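You operate a simulated robot arm through the tools that you are given. There is no shell and no other tool. Be economical: measure what you need, move in short steps, check, and stop when the job is done.

You are at the controls of a simulated robot arm. One attempt, no reset.

## Task
Dip the white rod's tip in oil and push it into piece U6.
Fine: the oil is in the red tin; shut its lid again; the rod goes down the hole in the top. Where these are worked on the way, their far stop is far enough and under half their travel is too little: sliding lid of the red tin.

Only the result counts: the job must be done as asked and must still hold three seconds after the hand-in. Knocking over, shifting, dropping, spilling or breaking anything else fails it. Lids that push on must go on centred and level and be pressed home; caps that screw on are set level and turned clockwise until they are tight.

## Robot
A 7-joint arm with a two-finger parallel gripper, fixed in place. Base frame: the origin is at the foot of the arm, x ahead of it, y to its left, z up; the work surface is at about z = 0. Units: mm, rad, N and s.
With the tool pointing down near the work surface it reaches from about 220 to 580 mm from the base axis. Its first joint turns from -1.152 to 1.152 rad. Payload 2.5 kg.
The tool frame sits at the grasp point between the pads (the TCP): z along the fingers, y along the line on which they close. The tips reach 23 mm beyond it. The gripper opens to 94 mm. The fingers are 38 mm wide and 10 mm thick; the gripper's body (54 by 96 mm) begins 39 mm behind the TCP.
Orientation is told as [roll, pitch, yaw] about the base's x, y, z axes, in that order, counted from this pose: with the fingers straight down and closing along the base's y, the tool's x points along the base's -x, its y along +y and its z along -z.

## Interface
- The arm moves only by the tool servo_tool. Its argument "motion" is a list of rows, each an object of numbers (a shift or turn left out is 0, a gripper value left out holds the last): "x", "y", "z": the shift along the tool's x, y, z in units of 300 mm (1.0 is 300 mm); "wx", "wy", "wz": the turn, a rotation vector about the tool's x, y, z in units of 45 degrees (1.0 is 45 degrees); "grip": the finger opening in mm, from 0 to 94. In form: [{"x": .., "y": .., "z": .., "wx": .., "wy": .., "wz": .., "grip": ..}, ...]. A call has 1 to 10 rows; each row is the pose to reach, as a shift and turn from the pose commanded when the call began, along the tool's axes at that moment. A call with a number of a shift or a turn outside -1 to 1 is refused whole. A row lasts 0.2 s, in which the tool goes at most 50 mm and 0.15 rad; a call with a longer step from one row to the next is refused whole, and so is a gripper value outside its range. Where a pose cannot be reached the arm comes as near as it can. A force on the tool above 40 N (or 10 N above the force at the start of the call, whichever is more), or a blocked arm, ends the call early, and 0.2 s more pass. Each finger travels about 108 mm/s and halts on what it meets, pressing with about 28 N; the grip force reading is that of the motor and also rises with nothing between the fingers. The clock runs only during rows and for 0.2 s after the last one: add rows that repeat a pose to give the fingers time. The reply holds the time, the measured pose of the TCP, the force on the tool along the base axes, the opening and the grip force, in the units named above and with some noise, with the torque about the TCP (base axes, N m) and any sound that the robot's microphone picked up.
- Cameras (640 x 400 px; columns grow to the right, rows downward): "scene" is fixed at [106.7, -396.4, 556.1]; the picture's right is [0.92, -0.39, 0.00], its down [-0.17, -0.40, -0.90] and it looks along [0.35, 0.83, -0.44] (base axes); focal length 273 px, centre (320, 200). "wrist" rides on the gripper at [86, 16, -74] in the tool frame; the picture's right is [-0.18, 0.98, 0.00], its down [-0.58, -0.11, -0.81] and it looks along [-0.79, -0.15, 0.59] (tool axes); focal length 243 px, centre (320, 200). There is no depth. A picture from a camera that has moved, and an enlarged one, comes with that camera's place and axes in the base frame and with its lens.
- grab_frame(camera): a new picture of that camera. No time passes.
- enlarge(camera, box): a new picture of the part [left, top, right, bottom] of that camera's present view, enlarged. No time passes.
- hand_in(): hands the job in; it is judged then, once.

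Go step by step. Nothing tells you positions but the pictures and the camera data: compare them with the known pose of the tool, close in by small moves and look again before you grip or let go. The budget is 120 turns and 68 pictures, counting those below and the enlarged ones. Unless the task says otherwise, let go and move clear before handing in, and close with one line.

The tools are called after "Call:" by a JSON object that holds its "fn" and its "kwargs". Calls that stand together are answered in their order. servo_tool: Moves the arm, as the interface text tells. Its arguments: {"type":"object","properties":{"motion":{"type":"array","items":{"type":"object","properties":{"x":{"type":"number"},"y":{"type":"number"},"z":{"type":"number"},"wx":{"type":"number"},"wy":{"type":"number"},"wz":{"type":"number"},"grip":{"type":"number"}}}}},"required":["motion"]} The other tools are called the same way: grab_frame (camera) takes a picture; enlarge (camera, box) takes an enlarged picture of a part of a camera's view; hand_in () hands the job in.

At the start:

```text
clock: 0.0
ee_pos: [401.2, 198.8, 383.3]
orientation: [0.0, 0.0, 0.0]
ft_force: [-0.1, -0.4, 0.5]
torque: [0.01, 0.0, 0.02]
width: 94.4
grasp_force: 0.0
```

scene: 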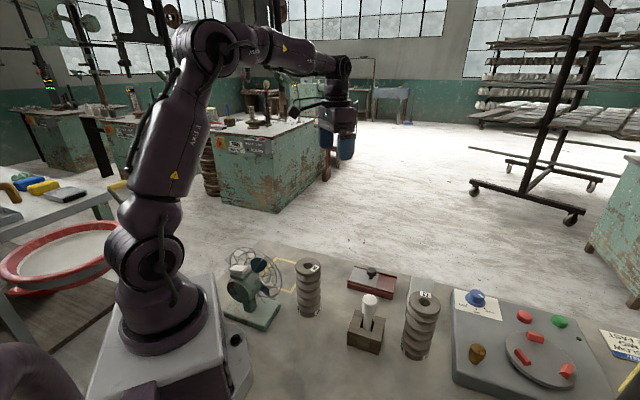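
wrist: 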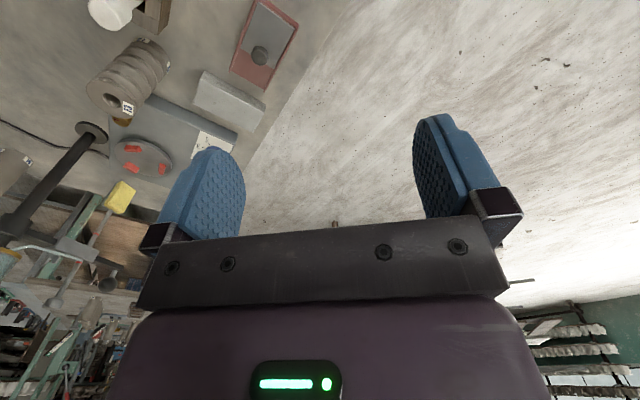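

I see two ribbed pieces, a holder with a white-topped rod, a red tin with a sliding lid, and a panel. I'll enlarge the view to read labels.

Call:
{"fn": "enlarge", "kwargs": {"camera": "scene", "box": [280, 240, 460, 370]}}

Call:
{"fn": "enlarge", "kwargs": {"camera": "scene", "box": [440, 270, 640, 400]}}

Call:
{"fn": "enlarge", "kwargs": {"camera": "wrist", "box": [60, 0, 320, 180]}}

```text
3.08 times, centred on (370, 305) of scene
camera zoom: at [106.7, -396.4, 556.1], right [0.92, -0.39, 0.0], down [-0.17, -0.4, -0.9], along [0.35, 0.83, -0.44], focal length 839 px, centre (166, -123)
```

zoom: 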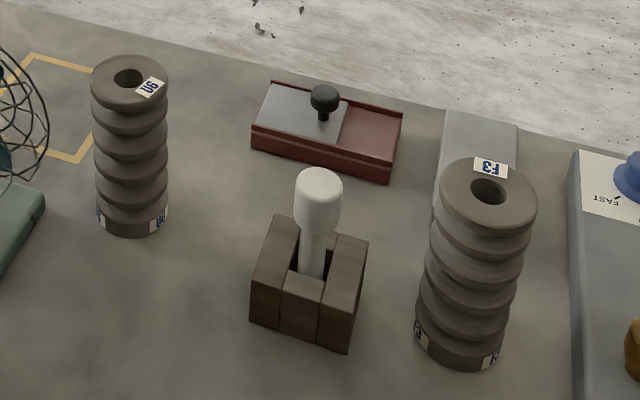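

```text
3.08 times, centred on (540, 335) of scene
camera zoom: at [106.7, -396.4, 556.1], right [0.92, -0.39, 0.0], down [-0.17, -0.4, -0.9], along [0.35, 0.83, -0.44], focal length 839 px, centre (-357, -215)
```

zoom: 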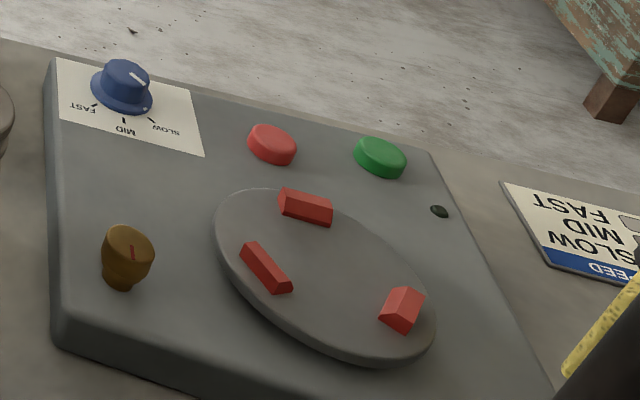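

```text
2.22 times, centred on (190, 90) of wrist
camera zoom: at [314.6, 216.6, 458.5], right [0.18, 0.98, 0.0], down [0.58, -0.11, 0.81], along [0.79, -0.15, -0.59], focal length 539 px, centre (609, 444)
```

zoom: 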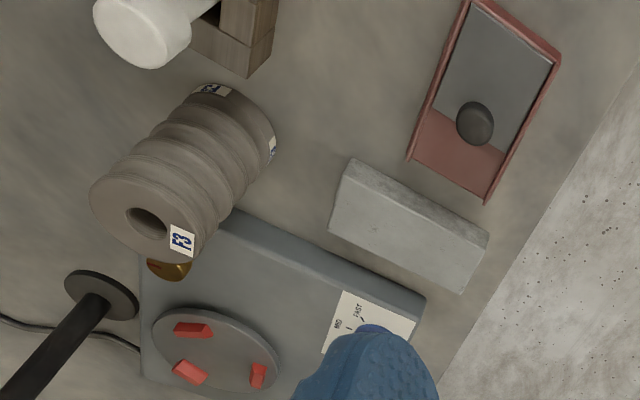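

U6 is the left ribbed piece at about (275, 75), about 143 mm high. I'll look closer at the tin and the rod holder.

Call:
{"fn": "enlarge", "kwargs": {"camera": "scene", "box": [340, 255, 404, 300]}}

Call:
{"fn": "enlarge", "kwargs": {"camera": "scene", "box": [335, 285, 399, 360]}}

```text
8.89 times, centred on (372, 278) of scene
camera zoom: at [106.7, -396.4, 556.1], right [0.92, -0.39, 0.0], down [-0.17, -0.4, -0.9], along [0.35, 0.83, -0.44], focal length 2424 px, centre (-142, -489)
```

zoom: 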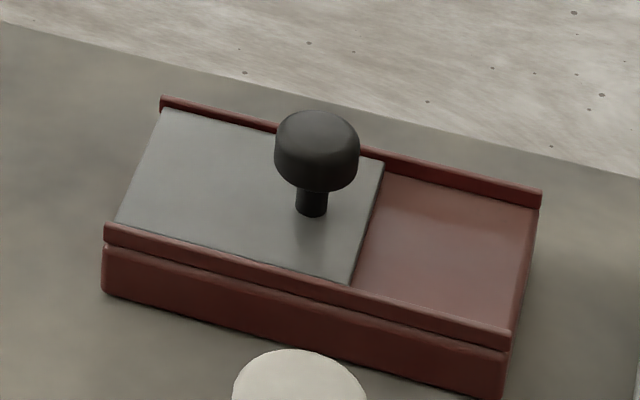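

```text
5.33 times, centred on (367, 322) of scene
camera zoom: at [106.7, -396.4, 556.1], right [0.92, -0.39, 0.0], down [-0.17, -0.4, -0.9], along [0.35, 0.83, -0.44], focal length 1455 px, centre (69, -453)
```

zoom: 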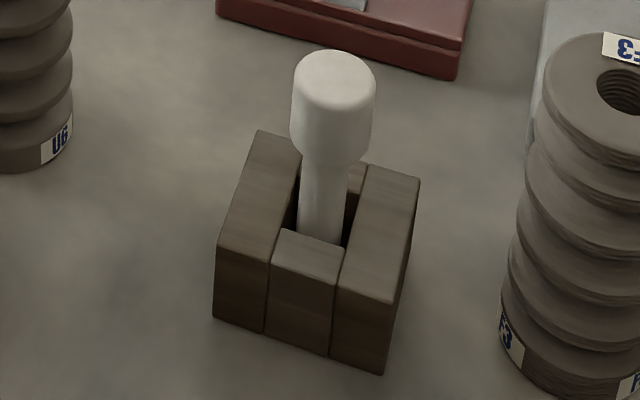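

The lid has a mushroom knob at about (463, 84), head z 44–62, and the rod stands at about (366, -50) with its top near z 122. First I'll hover above the knob with the tool turned to yaw -41°.

Call:
{"fn": "servo_tool", "kwargs": {"motion": [{"x": -0.035, "y": -0.064, "z": 0.1, "wz": 0.15}, {"x": -0.07, "y": -0.128, "z": 0.2, "wz": 0.3}, {"x": -0.104, "y": -0.19, "z": 0.3, "wz": 0.45}, {"x": -0.138, "y": -0.256, "z": 0.4, "wz": 0.6}, {"x": -0.172, "y": -0.32, "z": 0.5, "wz": 0.76}, {"x": -0.207, "y": -0.383, "z": 0.6, "wz": 0.911}, {"x": -0.207, "y": -0.383, "z": 0.7, "wz": 0.911}, {"x": -0.207, "y": -0.383, "z": 0.743, "wz": 0.911}, {"x": -0.207, "y": -0.383, "z": 0.743, "wz": 0.911}]}}

Call:
{"fn": "grab_frame", "kwargs": {"camera": "wrist"}}

Call:
{"fn": "grab_frame", "kwargs": {"camera": "scene"}}

```text
clock: 2.0
ee_pos: [461.2, 80.9, 160.6]
orientation: [-0.001, 0.0, -0.716]
ft_force: [1.1, -0.9, 0.0]
torque: [0.02, 0.0, 0.01]
width: 94.2
grasp_force: 0.0
```

```text
60 pictures are left
camera wrist: at [407.1, 151.4, 235.2], right [0.78, 0.62, 0.0], down [0.37, -0.46, 0.81], along [0.5, -0.63, -0.59], focal length 243 px, centre (320, 200)
```

wrist: 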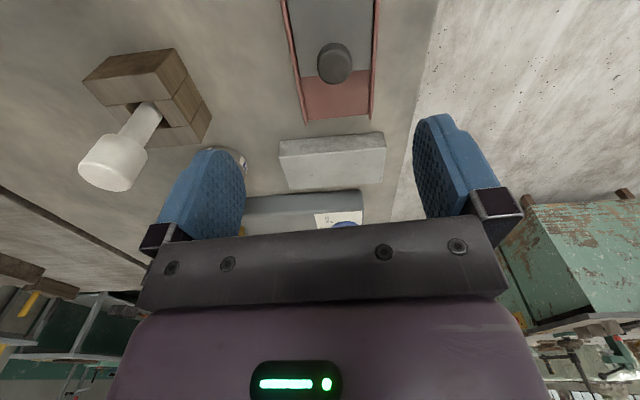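

```text
59 pictures are left
```

scene: 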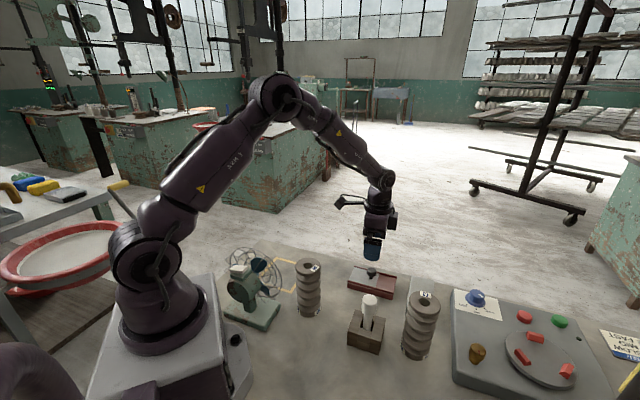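

The wrist view puts the knob about 10 mm off from the scene estimate, so I'll check alignment in an enlarged view.

Call:
{"fn": "enlarge", "kwargs": {"camera": "scene", "box": [330, 220, 426, 300]}}

Call:
{"fn": "enlarge", "kwargs": {"camera": "wrist", "box": [260, 0, 420, 130]}}

```text
5.00 times, centred on (378, 260) of scene
camera zoom: at [106.7, -396.4, 556.1], right [0.92, -0.39, 0.0], down [-0.17, -0.4, -0.9], along [0.35, 0.83, -0.44], focal length 1364 px, centre (30, -100)
```

zoom: 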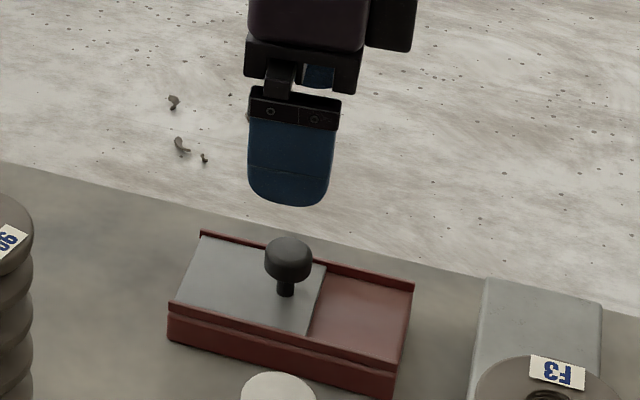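

```text
3.08 times, centred on (340, 65) of wrist
camera zoom: at [407.1, 151.4, 235.2], right [0.78, 0.62, 0.0], down [0.37, -0.46, 0.81], along [0.5, -0.63, -0.59], focal length 746 px, centre (258, 615)
```

zoom: 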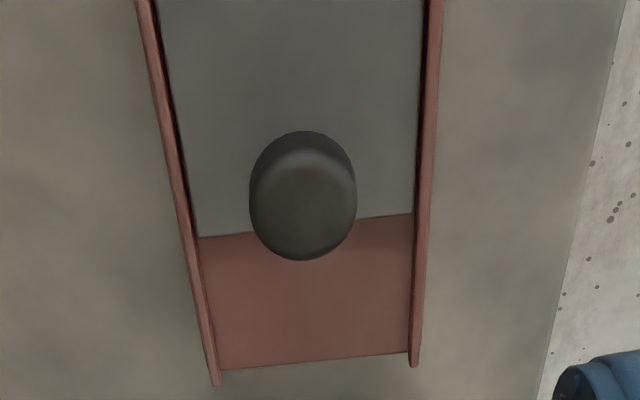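

Tin axis is at about -45°. I'll shift over the knob per the wrist view, turn a bit more and descend partway, then check.

Call:
{"fn": "servo_tool", "kwargs": {"motion": [{"x": 0.015, "y": 0.034, "z": 0.08, "wz": 0.09}, {"x": 0.015, "y": 0.034, "z": 0.18, "wz": 0.09}, {"x": 0.015, "y": 0.034, "z": 0.18, "wz": 0.09}]}}

Call:
{"fn": "grab_frame", "kwargs": {"camera": "wrist"}}

Call:
{"fn": "enlarge", "kwargs": {"camera": "scene", "box": [330, 220, 426, 300]}}

```text
clock: 2.8
ee_pos: [465.5, 92.6, 104.3]
orientation: [0.001, 0.0, -0.788]
ft_force: [-0.6, -0.5, -0.7]
torque: [0.04, -0.04, 0.02]
width: 94.1
grasp_force: 0.2
```

```text
56 pictures are left
camera wrist: at [415.8, 166.5, 179.4], right [0.83, 0.56, 0.0], down [0.33, -0.49, 0.81], along [0.45, -0.67, -0.59], focal length 243 px, centre (320, 200)
```

wrist: 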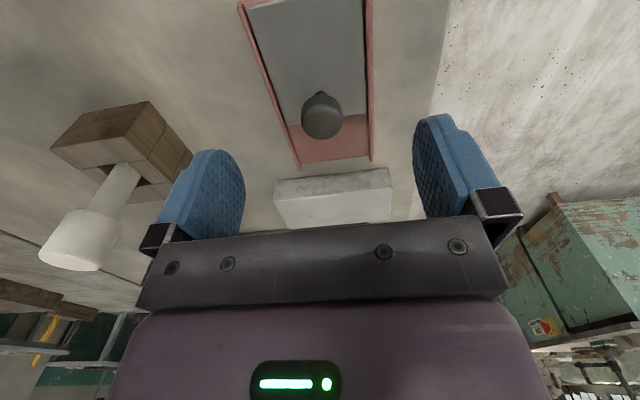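

```text
5.00 times, centred on (378, 260) of scene
camera zoom: at [106.7, -396.4, 556.1], right [0.92, -0.39, 0.0], down [-0.17, -0.4, -0.9], along [0.35, 0.83, -0.44], focal length 1364 px, centre (30, -100)
```

zoom: 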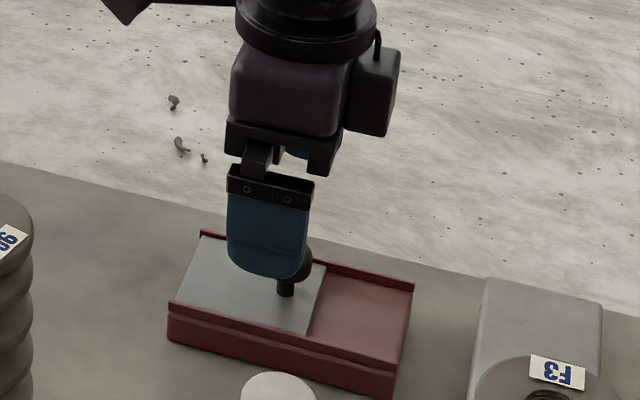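

Knob is centred under the TCP. Descend to z≈62 and close.

Call:
{"fn": "servo_tool", "kwargs": {"motion": [{"z": 0.07}, {"z": 0.14}, {"z": 0.14}]}}

Call:
{"fn": "servo_tool", "kwargs": {"motion": [{"grip": 60}, {"grip": 20}, {"grip": 10}, {"grip": 10}]}}

Call:
{"fn": "grab_frame", "kwargs": {"camera": "wrist"}}

```text
clock: 3.6
ee_pos: [466.3, 93.3, 63.5]
orientation: [0.0, 0.001, -0.788]
ft_force: [0.4, -0.7, 0.8]
torque: [0.0, -0.01, 0.03]
width: 94.0
grasp_force: 0.0
```

```text
clock: 4.6
ee_pos: [465.5, 94.1, 64.5]
orientation: [0.0, 0.001, -0.786]
ft_force: [-0.6, -0.8, -2.3]
torque: [0.2, -0.25, 0.04]
width: 25.0
grasp_force: 44.8
```

```text
54 pictures are left
camera wrist: at [416.0, 166.7, 138.3], right [0.83, 0.56, 0.0], down [0.33, -0.49, 0.81], along [0.45, -0.67, -0.59], focal length 243 px, centre (320, 200)
```

wrist: 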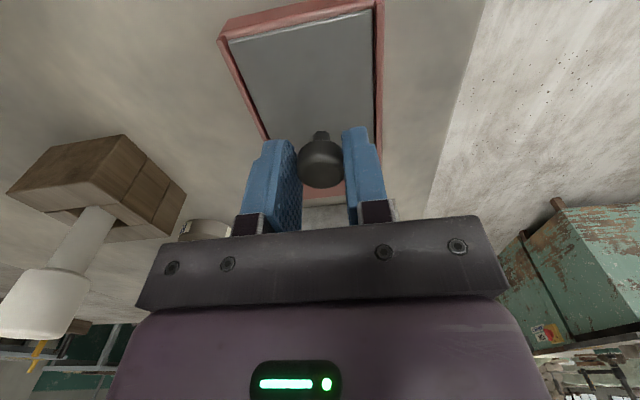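

Knob gripped and the rails run parallel to tool x. Slide the lid along -x.

Call:
{"fn": "servo_tool", "kwargs": {"motion": [{"x": -0.015}, {"x": -0.035}, {"x": -0.055}, {"x": -0.075}, {"x": -0.095}, {"x": -0.1}]}}

Call:
{"fn": "grab_frame", "kwargs": {"camera": "wrist"}}

```text
clock: 6.0
ee_pos: [486.1, 72.4, 64.3]
orientation: [-0.004, 0.001, -0.789]
ft_force: [-12.1, -12.2, -11.2]
torque: [0.04, -0.02, -0.11]
width: 24.8
grasp_force: 44.9
```

```text
53 pictures are left
camera wrist: at [437.5, 146.3, 138.5], right [0.83, 0.56, -0.01], down [0.34, -0.49, 0.81], along [0.45, -0.67, -0.59], focal length 243 px, centre (320, 200)
```

wrist: 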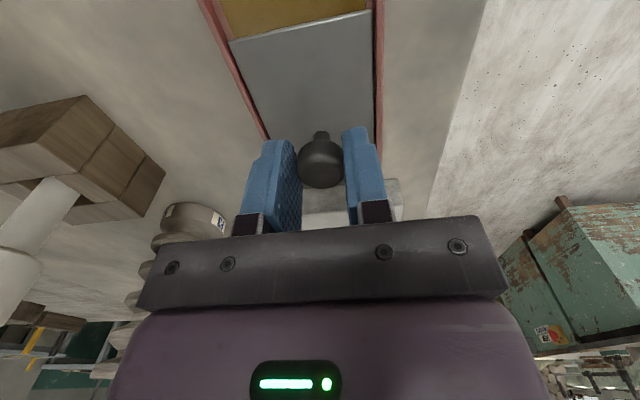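

The lid slid 30 mm; there's side force, so I'll ease slightly in -y and up, and continue to the far stop.

Call:
{"fn": "servo_tool", "kwargs": {"motion": [{"x": 0, "y": -0.005}, {"x": -0.02, "y": -0.006}, {"x": -0.04, "y": -0.007}, {"x": -0.06, "y": -0.008}, {"x": -0.075, "y": -0.008}, {"x": -0.09, "y": -0.008}]}}

Call:
{"fn": "grab_frame", "kwargs": {"camera": "wrist"}}

```text
clock: 7.4
ee_pos: [505.8, 53.3, 63.8]
orientation: [0.002, 0.001, -0.784]
ft_force: [8.6, 8.4, -27.2]
torque: [0.22, 0.55, 0.05]
width: 25.0
grasp_force: 44.8
```

```text
52 pictures are left
camera wrist: at [454.6, 127.6, 138.7], right [0.82, 0.57, 0.0], down [0.33, -0.49, 0.81], along [0.46, -0.66, -0.59], focal length 243 px, centre (320, 200)
```

wrist: 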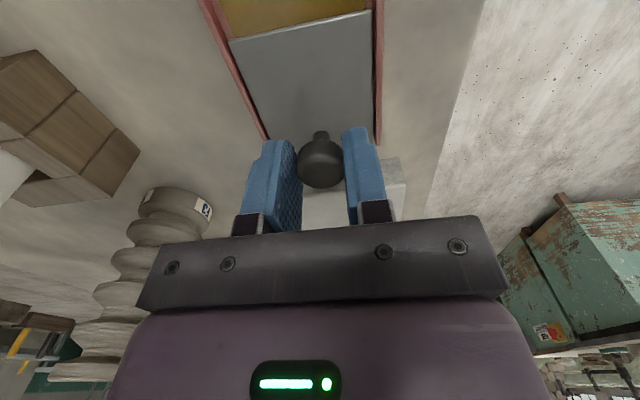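

Check in the scene view whether the tin itself stayed put.

Call:
{"fn": "enlarge", "kwargs": {"camera": "scene", "box": [330, 220, 426, 300]}}

```text
5.00 times, centred on (378, 260) of scene
camera zoom: at [106.9, -396.4, 556.1], right [0.92, -0.39, 0.0], down [-0.17, -0.4, -0.9], along [0.35, 0.83, -0.44], focal length 1364 px, centre (30, -100)
```

zoom: 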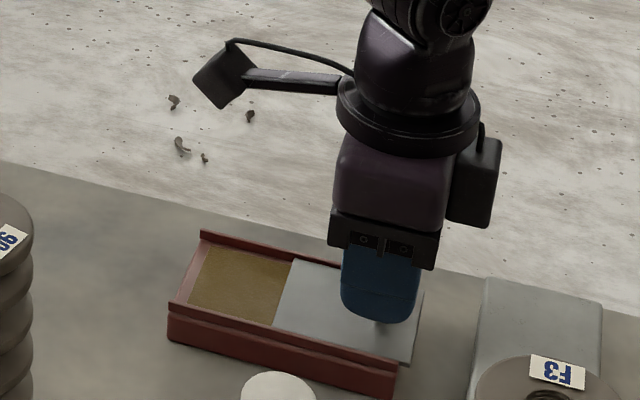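

The tin is unmoved and oil is exposed. I'll nudge a little further to see whether the stop is reached.

Call:
{"fn": "servo_tool", "kwargs": {"motion": [{"x": -0.01, "z": 0.003}, {"x": -0.02, "z": 0.003}, {"x": -0.02, "z": 0.003}]}}

```text
clock: 8.2
ee_pos: [509.7, 48.3, 62.6]
orientation: [0.0, 0.0, -0.785]
ft_force: [11.3, 10.5, -22.5]
torque: [0.43, 0.67, 0.06]
width: 25.1
grasp_force: 44.9
```

Call:
{"fn": "servo_tool", "kwargs": {"motion": [{"x": -0.01, "y": 0.003, "z": 0.004}, {"x": -0.02, "y": 0.004, "z": 0.006}, {"x": -0.03, "y": 0.004, "z": 0.006}, {"x": -0.03, "y": 0.004, "z": 0.006}]}}

Call:
{"fn": "enlarge", "kwargs": {"camera": "scene", "box": [330, 220, 426, 300]}}

```text
clock: 9.2
ee_pos: [515.5, 43.2, 64.0]
orientation: [-0.005, 0.007, -0.784]
ft_force: [-30.6, 11.7, 19.9]
torque: [0.49, 0.33, -0.04]
width: 25.1
grasp_force: 44.9
```

```text
5.00 times, centred on (378, 260) of scene
camera zoom: at [106.6, -396.4, 556.2], right [0.92, -0.39, 0.0], down [-0.17, -0.4, -0.9], along [0.35, 0.83, -0.44], focal length 1364 px, centre (30, -100)
```

zoom: 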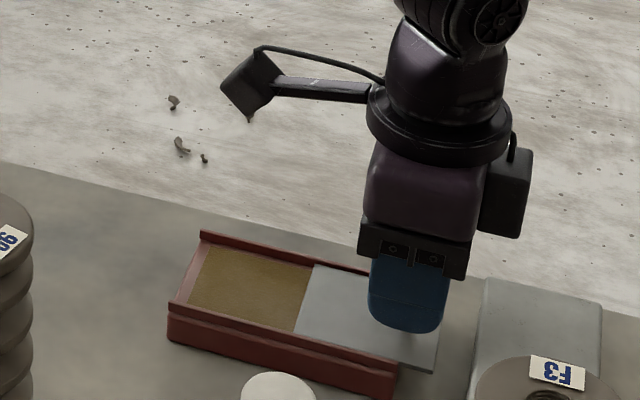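

The far stop is reached (about -30 N along the slide). Relax, release and rise.

Call:
{"fn": "servo_tool", "kwargs": {"motion": [{"x": 0.006, "y": 0, "z": -0.002}, {"x": 0.006, "z": -0.002, "grip": 40}, {"x": 0.006, "z": -0.002, "grip": 60}, {"x": 0.006, "z": -0.1, "grip": 60}, {"x": 0.006, "z": -0.25, "grip": 60}, {"x": 0.006, "z": -0.4, "grip": 60}]}}

Call:
{"fn": "grab_frame", "kwargs": {"camera": "wrist"}}

Call:
{"fn": "enlarge", "kwargs": {"camera": "scene", "box": [330, 220, 426, 300]}}

```text
clock: 10.6
ee_pos: [515.4, 42.3, 185.4]
orientation: [-0.001, -0.001, -0.788]
ft_force: [-0.6, 0.2, 0.1]
torque: [-0.01, 0.02, 0.01]
width: 60.2
grasp_force: 0.1
```

```text
49 pictures are left
camera wrist: at [464.5, 116.3, 259.4], right [0.83, 0.56, 0.0], down [0.33, -0.49, 0.81], along [0.45, -0.67, -0.59], focal length 243 px, centre (320, 200)
```

wrist: 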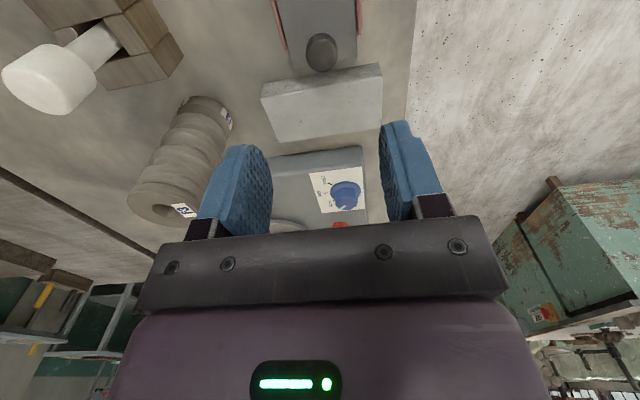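

```text
5.00 times, centred on (378, 260) of scene
camera zoom: at [106.7, -396.4, 556.1], right [0.92, -0.39, 0.0], down [-0.17, -0.4, -0.9], along [0.35, 0.83, -0.44], focal length 1364 px, centre (30, -100)
```

zoom: 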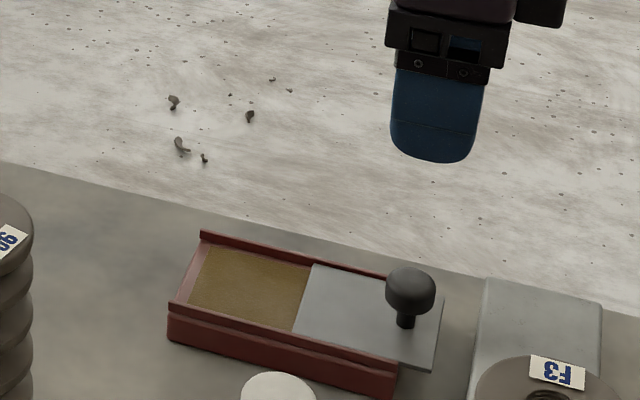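

The lid is open on the oil pan. Now move above the rod.

Call:
{"fn": "servo_tool", "kwargs": {"motion": [{"x": 0.036, "y": -0.139, "z": -0.05, "grip": 94}, {"x": 0.072, "y": -0.278, "z": -0.05}, {"x": 0.108, "y": -0.417, "z": -0.05}, {"x": 0.145, "y": -0.557, "z": -0.05}, {"x": 0.145, "y": -0.557, "z": -0.05}]}}

Call:
{"fn": "grab_frame", "kwargs": {"camera": "wrist"}}

```text
clock: 11.8
ee_pos: [361.6, -44.6, 196.4]
orientation: [0.0, 0.002, -0.786]
ft_force: [0.1, 0.3, 0.3]
torque: [0.01, 0.0, 0.01]
width: 94.4
grasp_force: 0.0
```

```text
47 pictures are left
camera wrist: at [311.6, 28.7, 270.6], right [0.83, 0.56, 0.0], down [0.33, -0.49, 0.81], along [0.46, -0.67, -0.59], focal length 243 px, centre (320, 200)
```

wrist: 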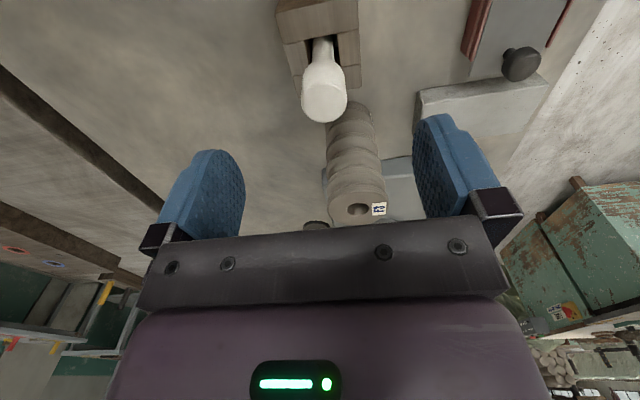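

Call:
{"fn": "enlarge", "kwargs": {"camera": "wrist", "box": [250, 0, 400, 130]}}

```text
3.08 times, centred on (325, 65) of wrist
camera zoom: at [311.6, 28.7, 270.6], right [0.83, 0.56, 0.0], down [0.33, -0.49, 0.81], along [0.46, -0.67, -0.59], focal length 746 px, centre (305, 615)
```

zoom: 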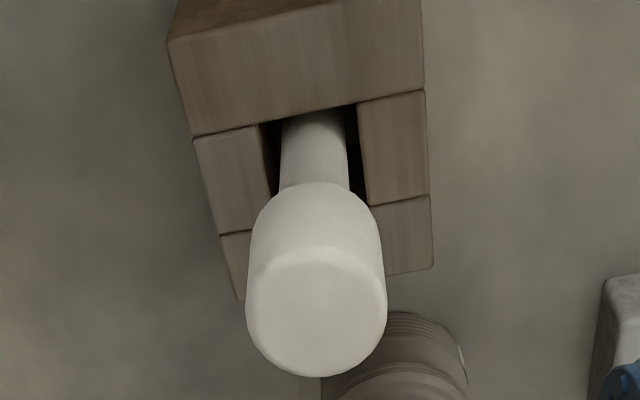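

Rod axis is at about tool offset (-5, 2). Shift and descend to z≈150, then look again.

Call:
{"fn": "servo_tool", "kwargs": {"motion": [{"x": -0.017, "y": 0.006, "z": 0.07}, {"x": -0.017, "y": 0.006, "z": 0.155}, {"x": -0.017, "y": 0.006, "z": 0.155}]}}

Call:
{"fn": "grab_frame", "kwargs": {"camera": "wrist"}}

Call:
{"fn": "enlarge", "kwargs": {"camera": "scene", "box": [320, 260, 416, 350]}}

```text
clock: 12.6
ee_pos: [368.6, -46.7, 149.2]
orientation: [-0.001, -0.002, -0.787]
ft_force: [0.7, -0.4, 0.1]
torque: [0.01, -0.03, 0.01]
width: 94.0
grasp_force: 0.0
```

```text
45 pictures are left
camera wrist: at [319.0, 27.8, 224.4], right [0.83, 0.56, 0.0], down [0.33, -0.49, 0.81], along [0.45, -0.67, -0.59], focal length 243 px, centre (320, 200)
```

wrist: 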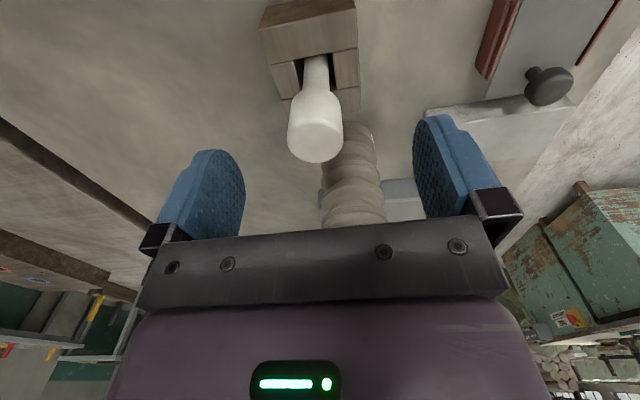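

```text
4.44 times, centred on (368, 305) of scene
camera zoom: at [106.7, -396.4, 556.1], right [0.92, -0.39, 0.0], down [-0.17, -0.4, -0.9], along [0.35, 0.83, -0.44], focal length 1212 px, centre (107, -267)
```

zoom: 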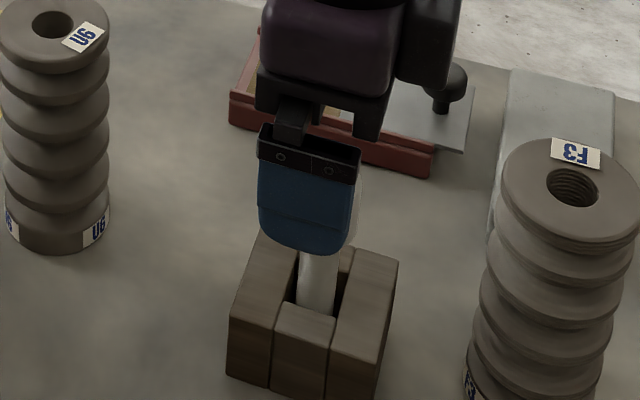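

Centred within 2 mm. Descend to z≈104 and close on the handle.

Call:
{"fn": "servo_tool", "kwargs": {"motion": [{"y": -0.006, "z": 0.08}, {"y": -0.006, "z": 0.15}, {"y": -0.006, "z": 0.15}, {"y": -0.006, "z": 0.15, "grip": 60}, {"y": -0.006, "z": 0.15, "grip": 25}, {"y": -0.006, "z": 0.15, "grip": 15}, {"y": -0.006, "z": 0.15, "grip": 15}]}}

Call:
{"fn": "grab_frame", "kwargs": {"camera": "wrist"}}

```text
clock: 14.2
ee_pos: [368.9, -46.3, 105.6]
orientation: [0.0, -0.001, -0.787]
ft_force: [0.0, 0.7, 0.3]
torque: [0.0, -0.01, 0.0]
width: 31.0
grasp_force: 28.2
```

```text
43 pictures are left
camera wrist: at [318.2, 27.3, 181.0], right [0.83, 0.56, 0.0], down [0.33, -0.49, 0.81], along [0.45, -0.67, -0.59], focal length 243 px, centre (320, 200)
```

wrist: 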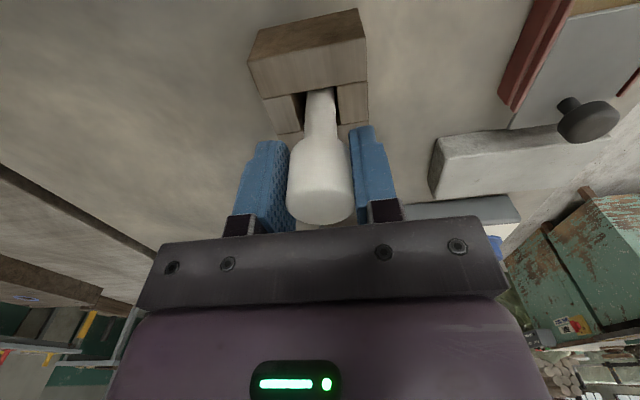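

Handle gripped. Lift straight up and inspect the rod.

Call:
{"fn": "servo_tool", "kwargs": {"motion": [{"z": -0.06}, {"z": -0.16}, {"z": -0.28}, {"z": -0.4}, {"z": -0.4}]}}

Call:
{"fn": "grab_frame", "kwargs": {"camera": "wrist"}}

Call:
{"fn": "enlarge", "kwargs": {"camera": "scene", "box": [320, 230, 416, 350]}}

```text
clock: 15.4
ee_pos: [369.2, -46.7, 228.3]
orientation: [0.0, 0.0, -0.788]
ft_force: [0.3, 0.2, -0.6]
torque: [0.01, -0.02, -0.01]
width: 31.1
grasp_force: 27.5
```

```text
42 pictures are left
camera wrist: at [318.8, 27.3, 302.3], right [0.83, 0.56, 0.0], down [0.33, -0.49, 0.81], along [0.45, -0.67, -0.59], focal length 243 px, centre (320, 200)
```

wrist: 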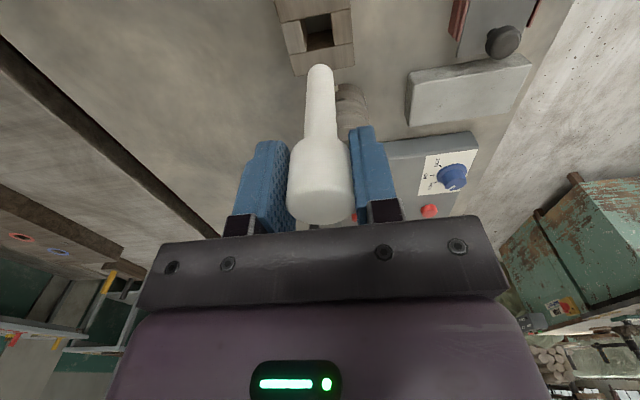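

```text
3.33 times, centred on (368, 290) of scene
camera zoom: at [106.7, -396.4, 556.1], right [0.92, -0.39, 0.0], down [-0.17, -0.4, -0.9], along [0.35, 0.83, -0.44], focal length 909 px, centre (160, -100)
```

zoom: 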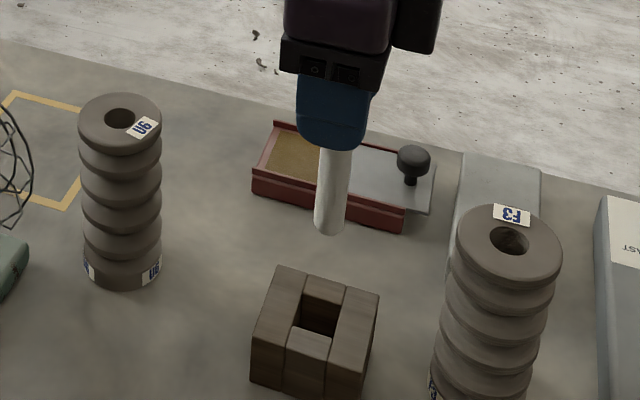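

The rod hangs straight with the tip about 104 mm below the TCP. Move over the oil pan centre at about (455, 106).

Call:
{"fn": "servo_tool", "kwargs": {"motion": [{"x": 0.032, "y": 0.113}, {"x": 0.064, "y": 0.226}, {"x": 0.096, "y": 0.339}, {"x": 0.128, "y": 0.452}, {"x": 0.158, "y": 0.564}, {"x": 0.158, "y": 0.564, "z": 0.12}, {"x": 0.158, "y": 0.564, "z": 0.22}, {"x": 0.158, "y": 0.564, "z": 0.22}]}}

Call:
{"fn": "grab_frame", "kwargs": {"camera": "wrist"}}

Call:
{"fn": "enlarge", "kwargs": {"camera": "scene", "box": [330, 220, 426, 300]}}

```text
clock: 17.2
ee_pos: [454.4, 108.5, 158.6]
orientation: [0.001, -0.001, -0.784]
ft_force: [1.0, -0.9, -1.7]
torque: [0.0, -0.02, -0.01]
width: 31.1
grasp_force: 28.1
```

```text
40 pictures are left
camera wrist: at [405.2, 182.2, 233.3], right [0.83, 0.56, 0.0], down [0.33, -0.49, 0.81], along [0.46, -0.67, -0.59], focal length 243 px, centre (320, 200)
```

wrist: 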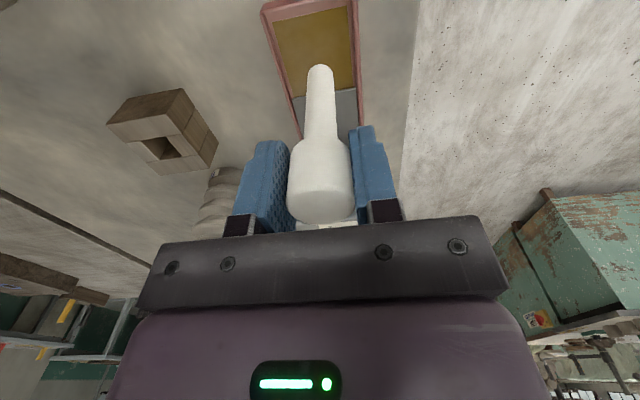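

```text
5.00 times, centred on (378, 260) of scene
camera zoom: at [106.7, -396.4, 556.1], right [0.92, -0.39, 0.0], down [-0.17, -0.4, -0.9], along [0.35, 0.83, -0.44], focal length 1364 px, centre (30, -100)
```

zoom: 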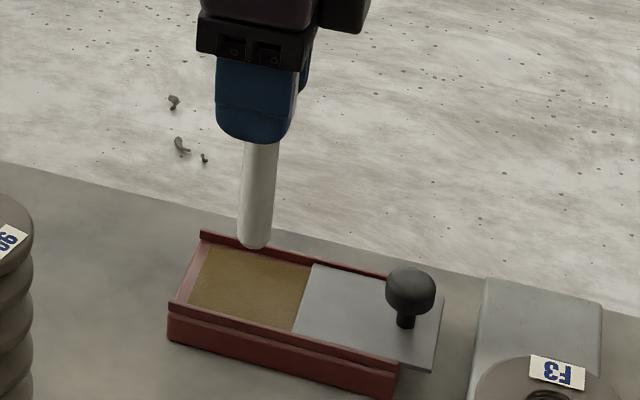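

Centred over the oil. Descend carefully.

Call:
{"fn": "servo_tool", "kwargs": {"motion": [{"z": 0.06}, {"z": 0.11}, {"z": 0.13}, {"z": 0.13}]}}

Call:
{"fn": "servo_tool", "kwargs": {"motion": [{"z": 0.012}, {"z": 0.022}, {"z": 0.022}]}}

Call:
{"fn": "enlarge", "kwargs": {"camera": "scene", "box": [340, 250, 404, 300]}}

Call:
{"fn": "enlarge", "kwargs": {"camera": "wrist", "box": [250, 0, 400, 130]}}

```text
clock: 18.2
ee_pos: [456.6, 107.3, 121.3]
orientation: [0.005, -0.004, -0.787]
ft_force: [-3.1, -3.7, 23.5]
torque: [-0.52, 0.14, -0.05]
width: 31.3
grasp_force: 28.1
```

```text
clock: 19.0
ee_pos: [455.6, 107.9, 116.0]
orientation: [0.002, 0.0, -0.787]
ft_force: [-1.6, 0.3, 21.6]
torque: [0.21, -0.08, 0.03]
width: 30.8
grasp_force: 28.2
```

```text
8.00 times, centred on (372, 275) of scene
camera zoom: at [106.6, -396.4, 556.2], right [0.92, -0.39, 0.0], down [-0.17, -0.4, -0.9], along [0.35, 0.83, -0.44], focal length 2182 px, centre (-96, -400)
```

zoom: 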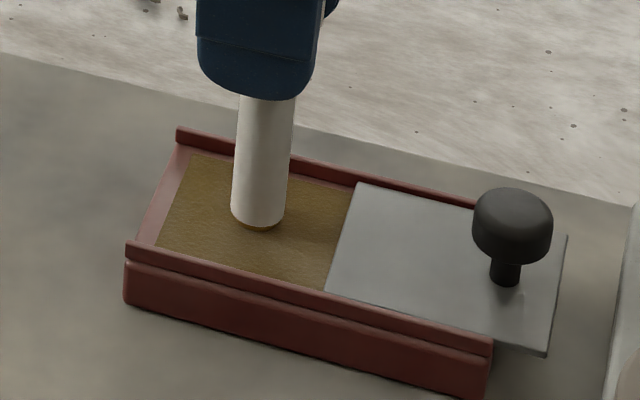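

```text
3.08 times, centred on (325, 65) of wrist
camera zoom: at [406.0, 181.0, 189.8], right [0.83, 0.56, 0.0], down [0.33, -0.49, 0.81], along [0.46, -0.67, -0.59], focal length 746 px, centre (305, 615)
```

zoom: 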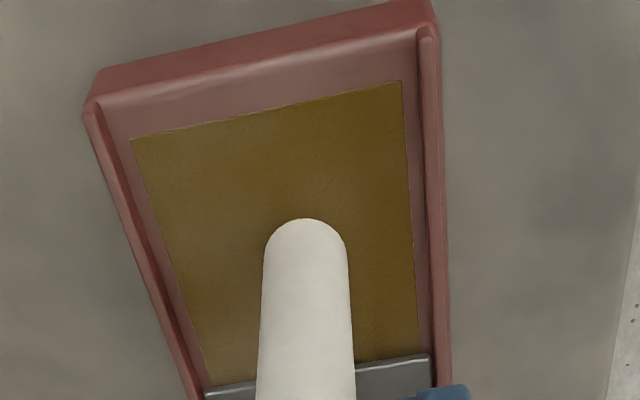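

Contact with the oil pad and the tip appears stained. Raise and inspect the tip.

Call:
{"fn": "servo_tool", "kwargs": {"motion": [{"z": -0.04}, {"z": -0.14}, {"z": -0.28}, {"z": -0.42}, {"z": -0.42}]}}

Call:
{"fn": "grab_frame", "kwargs": {"camera": "wrist"}}

Call:
{"fn": "enlarge", "kwargs": {"camera": "scene", "box": [330, 200, 426, 300]}}

```text
clock: 20.2
ee_pos: [456.0, 105.0, 239.8]
orientation: [-0.001, -0.001, -0.786]
ft_force: [-0.9, 0.1, -1.1]
torque: [-0.02, 0.04, 0.0]
width: 30.9
grasp_force: 28.1
```

```text
36 pictures are left
camera wrist: at [405.6, 178.0, 313.9], right [0.83, 0.56, 0.0], down [0.33, -0.49, 0.81], along [0.45, -0.67, -0.59], focal length 243 px, centre (320, 200)
```

wrist: 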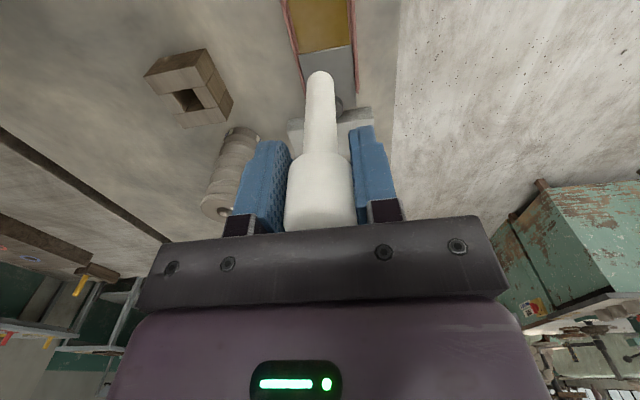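

```text
4.00 times, centred on (378, 250) of scene
camera zoom: at [106.7, -396.4, 556.1], right [0.92, -0.39, 0.0], down [-0.17, -0.4, -0.9], along [0.35, 0.83, -0.44], focal length 1091 px, centre (88, 0)
```

zoom: 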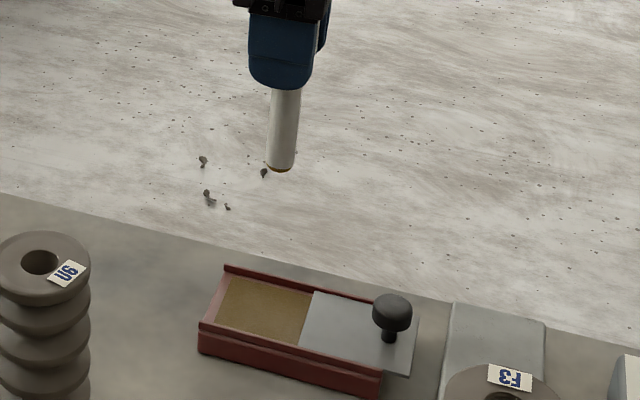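

The tip is oiled; the rod slipped up about 8 mm in the grip, tip now about 96 mm below the TCP. Raise, turn to yaw -90° (camera away from the fan) and hover above U6.

Call:
{"fn": "servo_tool", "kwargs": {"motion": [{"z": -0.1}, {"x": 0.071, "y": -0.1, "z": -0.12, "wz": 0.17}, {"x": 0.142, "y": -0.2, "z": -0.12, "wz": 0.34}, {"x": 0.213, "y": -0.3, "z": -0.12, "wz": 0.51}, {"x": 0.284, "y": -0.4, "z": -0.12, "wz": 0.68}, {"x": 0.354, "y": -0.498, "z": -0.1, "wz": 0.84}, {"x": 0.354, "y": -0.498, "z": -0.083, "wz": 1.0}, {"x": 0.354, "y": -0.498, "z": -0.083, "wz": 1.0}]}}

Call:
{"fn": "grab_frame", "kwargs": {"camera": "wrist"}}

Call:
{"fn": "grab_frame", "kwargs": {"camera": "scene"}}

```text
clock: 22.0
ee_pos: [275.8, 78.7, 265.9]
orientation: [-0.001, 0.001, -1.572]
ft_force: [-0.1, -0.2, -0.3]
torque: [-0.02, 0.02, -0.01]
width: 31.4
grasp_force: 27.8
```

```text
34 pictures are left
camera wrist: at [292.3, 166.1, 340.4], right [0.98, -0.19, 0.0], down [-0.11, -0.58, 0.81], along [-0.15, -0.79, -0.59], focal length 243 px, centre (320, 200)
```

wrist: 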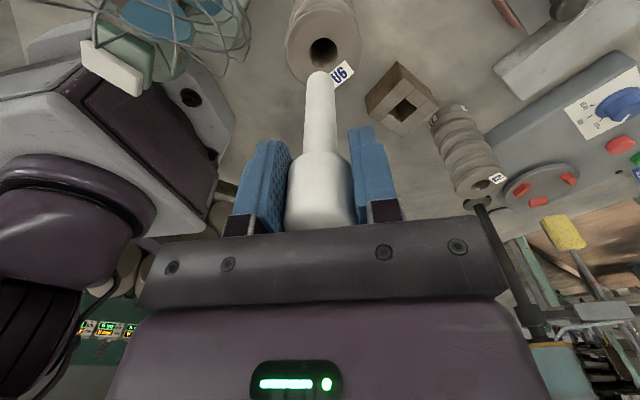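

```text
33 pictures are left
```

scene: 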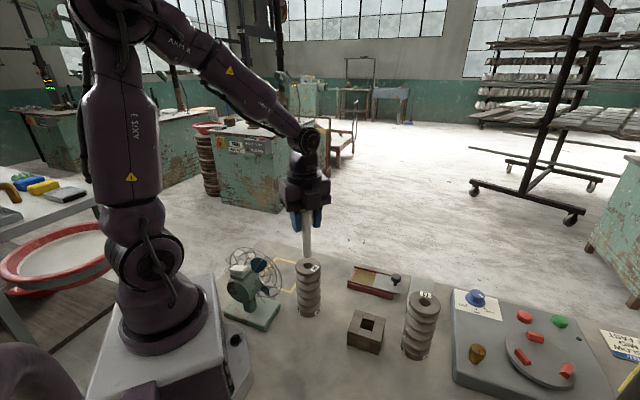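

Call:
{"fn": "enlarge", "kwargs": {"camera": "wrist", "box": [260, 0, 390, 105]}}

Call:
{"fn": "enlarge", "kwargs": {"camera": "scene", "box": [265, 200, 361, 330]}}

```text
3.81 times, centred on (325, 52) of wrist
camera zoom: at [292.3, 166.1, 340.4], right [0.98, -0.19, 0.0], down [-0.11, -0.58, 0.81], along [-0.15, -0.79, -0.59], focal length 924 px, centre (301, 762)
```

zoom: 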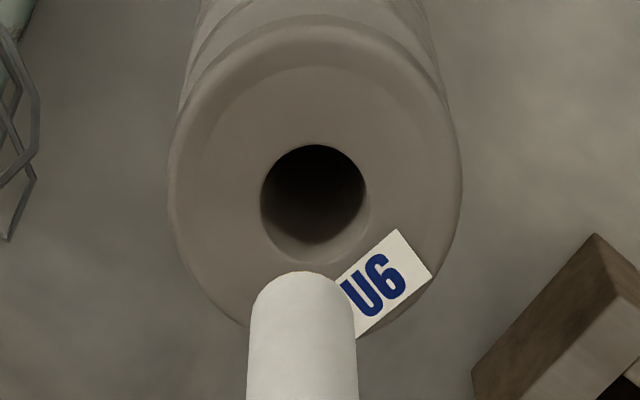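

```text
3.08 times, centred on (313, 265) of scene
camera zoom: at [106.7, -396.4, 556.1], right [0.92, -0.39, 0.0], down [-0.17, -0.4, -0.9], along [0.35, 0.83, -0.44], focal length 839 px, centre (342, 0)
```

zoom: 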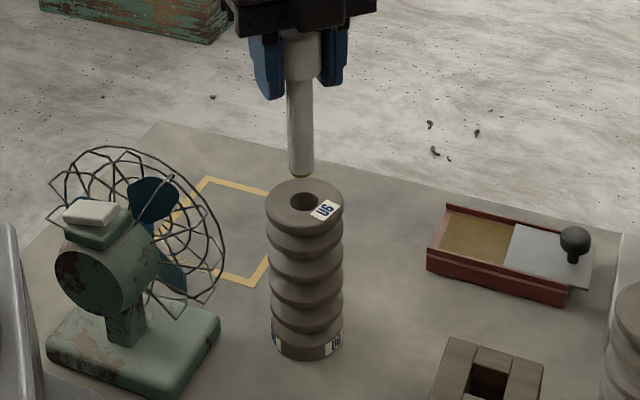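

Rod ≈20 mm, hole ≈21.7 mm, so alignment must be good. Shift by about (7, 3.8) in the tool frame, lower 14 mm, and look again.

Call:
{"fn": "servo_tool", "kwargs": {"motion": [{"x": 0.023, "y": 0.0127, "z": 0}, {"x": 0.023, "y": 0.0127, "z": 0.047}, {"x": 0.023, "y": 0.0127, "z": 0.047}]}}

Call:
{"fn": "enlarge", "kwargs": {"camera": "wrist", "box": [260, 0, 390, 105]}}

Call:
{"fn": "enlarge", "kwargs": {"camera": "scene", "box": [285, 235, 333, 285]}}

```text
clock: 22.8
ee_pos: [279.7, 84.6, 250.9]
orientation: [-0.002, 0.0, -1.57]
ft_force: [0.7, 0.0, 0.4]
torque: [0.0, -0.02, -0.01]
width: 31.2
grasp_force: 27.8
```

```text
3.81 times, centred on (325, 52) of wrist
camera zoom: at [295.3, 172.1, 325.9], right [0.98, -0.18, 0.0], down [-0.11, -0.58, 0.81], along [-0.15, -0.79, -0.59], focal length 924 px, centre (301, 762)
```

zoom: 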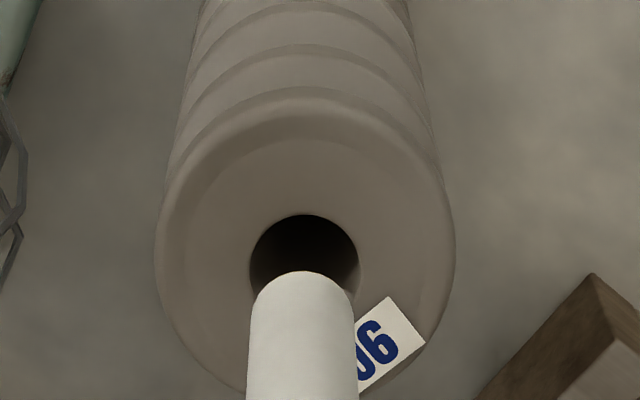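

```text
8.00 times, centred on (309, 260) of scene
camera zoom: at [106.7, -396.4, 556.1], right [0.92, -0.39, 0.0], down [-0.17, -0.4, -0.9], along [0.35, 0.83, -0.44], focal length 2182 px, centre (408, -280)
```

zoom: 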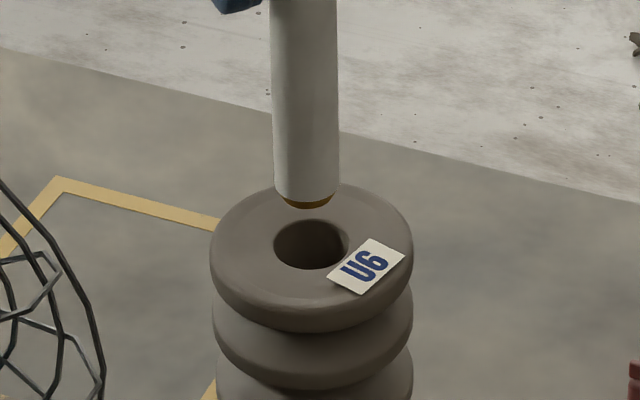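

Close to aligned. Small correction (about 1 mm each) and down 11 mm, then look.

Call:
{"fn": "servo_tool", "kwargs": {"motion": [{"x": 0.004, "y": 0.0037}, {"x": 0.004, "y": 0.0037, "z": 0.037}, {"x": 0.004, "y": 0.0037, "z": 0.037}]}}

Call:
{"fn": "enlarge", "kwargs": {"camera": "wrist", "box": [260, 30, 390, 135]}}

Call:
{"fn": "enlarge", "kwargs": {"camera": "scene", "box": [285, 235, 333, 285]}}

```text
clock: 23.6
ee_pos: [280.5, 84.1, 237.7]
orientation: [-0.001, 0.0, -1.57]
ft_force: [0.3, 0.2, -0.3]
torque: [-0.01, -0.02, -0.01]
width: 31.0
grasp_force: 28.1
```

```text
3.81 times, centred on (325, 82) of wrist
camera zoom: at [296.5, 171.7, 313.8], right [0.98, -0.18, 0.0], down [-0.11, -0.58, 0.81], along [-0.15, -0.79, -0.59], focal length 924 px, centre (301, 648)
```

zoom: 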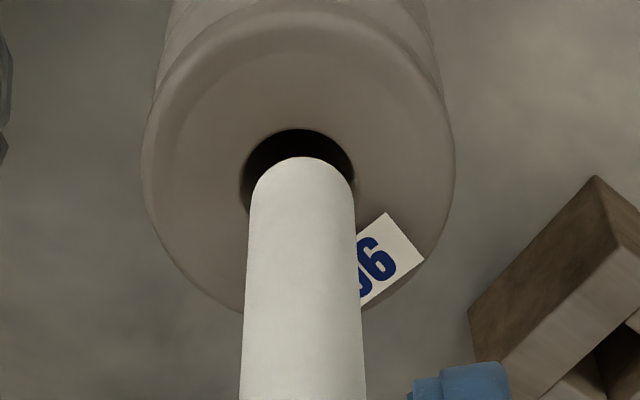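

```text
8.00 times, centred on (309, 260) of scene
camera zoom: at [106.7, -396.4, 556.1], right [0.92, -0.39, 0.0], down [-0.17, -0.4, -0.9], along [0.35, 0.83, -0.44], focal length 2182 px, centre (408, -280)
```

zoom: 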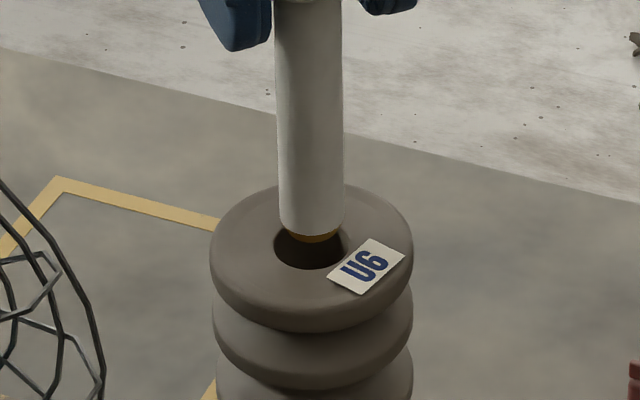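

Very near alignment. Correct slightly (+0.6 x, -0.5 y) and lower gently to enter the hole.

Call:
{"fn": "servo_tool", "kwargs": {"motion": [{"x": 0.002, "y": -0.0017}, {"x": 0.002, "y": -0.0017, "z": 0.015}, {"x": 0.002, "y": -0.0017, "z": 0.028}, {"x": 0.002, "y": -0.0017, "z": 0.035}]}}

Call:
{"fn": "enlarge", "kwargs": {"camera": "wrist", "box": [260, 30, 390, 135]}}

Call:
{"fn": "enlarge", "kwargs": {"camera": "scene", "box": [285, 235, 333, 285]}}

```text
clock: 24.6
ee_pos: [279.6, 85.1, 228.6]
orientation: [0.0, 0.0, -1.573]
ft_force: [0.6, -0.6, 0.0]
torque: [-0.09, -0.03, 0.03]
width: 31.1
grasp_force: 28.0
```

```text
3.81 times, centred on (325, 82) of wrist
camera zoom: at [295.5, 172.4, 303.2], right [0.98, -0.19, 0.0], down [-0.11, -0.58, 0.81], along [-0.15, -0.79, -0.59], focal length 924 px, centre (301, 648)
```

zoom: 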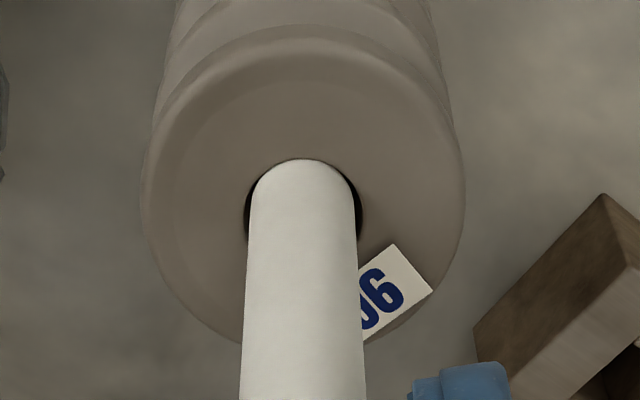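

```text
8.00 times, centred on (309, 260) of scene
camera zoom: at [106.7, -396.4, 556.1], right [0.92, -0.39, 0.0], down [-0.17, -0.4, -0.9], along [0.35, 0.83, -0.44], focal length 2182 px, centre (408, -280)
```

zoom: 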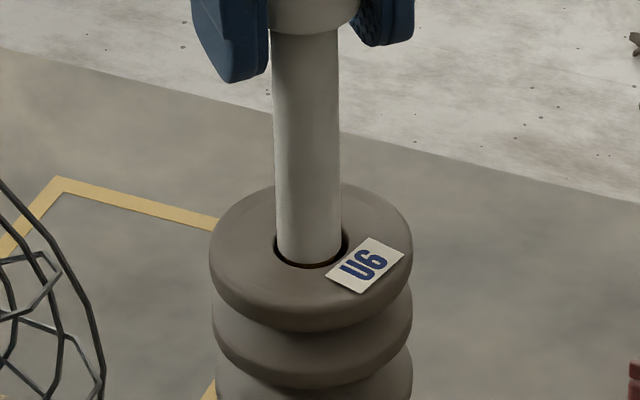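

The tip is in the hole, evenly spaced, no force. Continue down gently.

Call:
{"fn": "servo_tool", "kwargs": {"motion": [{"z": 0.02}, {"z": 0.04}, {"z": 0.06}, {"z": 0.08}, {"z": 0.1}]}}

```text
clock: 25.8
ee_pos: [279.2, 84.5, 200.6]
orientation: [0.002, 0.0, -1.573]
ft_force: [0.2, -1.0, 0.5]
torque: [-0.13, -0.05, -0.02]
width: 31.1
grasp_force: 27.9
```

Call:
{"fn": "servo_tool", "kwargs": {"motion": [{"z": 0.02}, {"z": 0.04}, {"z": 0.06}, {"z": 0.07}, {"z": 0.07}]}}

Call:
{"fn": "enlarge", "kwargs": {"camera": "scene", "box": [270, 225, 346, 285]}}

Call:
{"fn": "grab_frame", "kwargs": {"camera": "wrist"}}

```text
clock: 27.0
ee_pos: [281.0, 84.8, 179.6]
orientation: [0.002, 0.002, -1.57]
ft_force: [-4.8, -1.2, 32.2]
torque: [-0.1, 0.26, -0.07]
width: 31.0
grasp_force: 28.1
```

```text
6.67 times, centred on (308, 255) of scene
camera zoom: at [106.6, -396.4, 556.2], right [0.92, -0.39, 0.0], down [-0.17, -0.4, -0.9], along [0.35, 0.83, -0.44], focal length 1818 px, centre (400, -167)
```

zoom: 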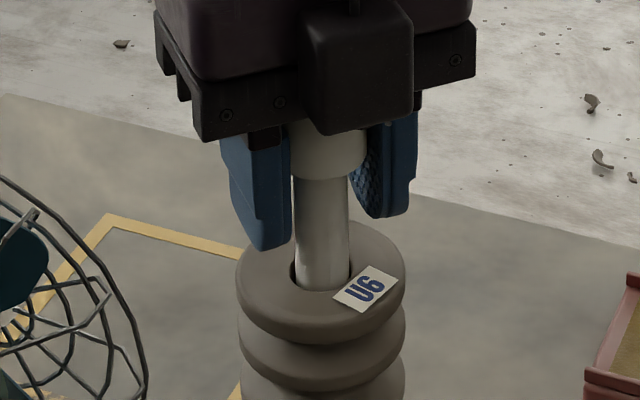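

```text
23 pictures are left
camera wrist: at [297.0, 173.0, 255.4], right [0.98, -0.18, 0.0], down [-0.11, -0.58, 0.81], along [-0.15, -0.79, -0.59], focal length 243 px, centre (320, 200)
```

wrist: 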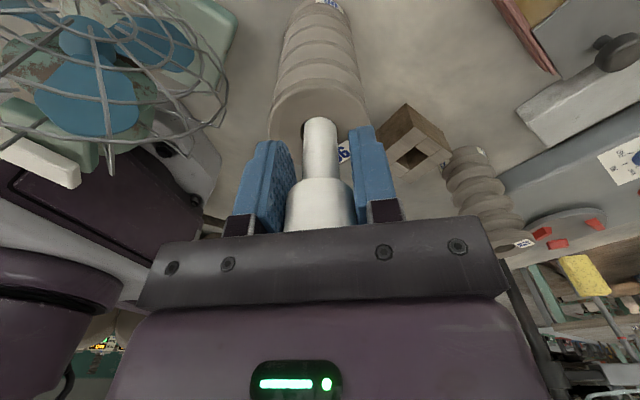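

Force rose to 32 N and the rod slipped up in the grip, with about 43 mm inserted. I'll press on so the palm bears on the handle top, to find out whether it is tight or at the bottom.

Call:
{"fn": "servo_tool", "kwargs": {"motion": [{"z": 0.01}, {"z": 0.02}, {"z": 0.03}, {"z": 0.04}, {"z": 0.04}]}}

Call:
{"fn": "enlarge", "kwargs": {"camera": "scene", "box": [270, 225, 346, 285]}}

```text
clock: 27.3
ee_pos: [280.5, 86.2, 180.1]
orientation: [0.001, 0.003, -1.572]
ft_force: [-3.5, 0.3, 11.5]
torque: [-0.03, 0.28, -0.01]
width: 30.9
grasp_force: 27.4
stopped in row 1: the force on the tool passed its limit at 51 N (the readings are from after the stop); the commanded pose is now the measured one
```

```text
6.67 times, centred on (308, 255) of scene
camera zoom: at [106.7, -396.4, 556.2], right [0.92, -0.39, 0.0], down [-0.17, -0.4, -0.9], along [0.35, 0.83, -0.44], focal length 1818 px, centre (400, -167)
```

zoom: 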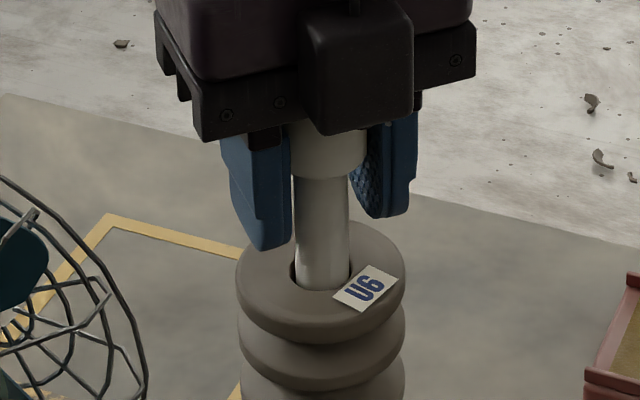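

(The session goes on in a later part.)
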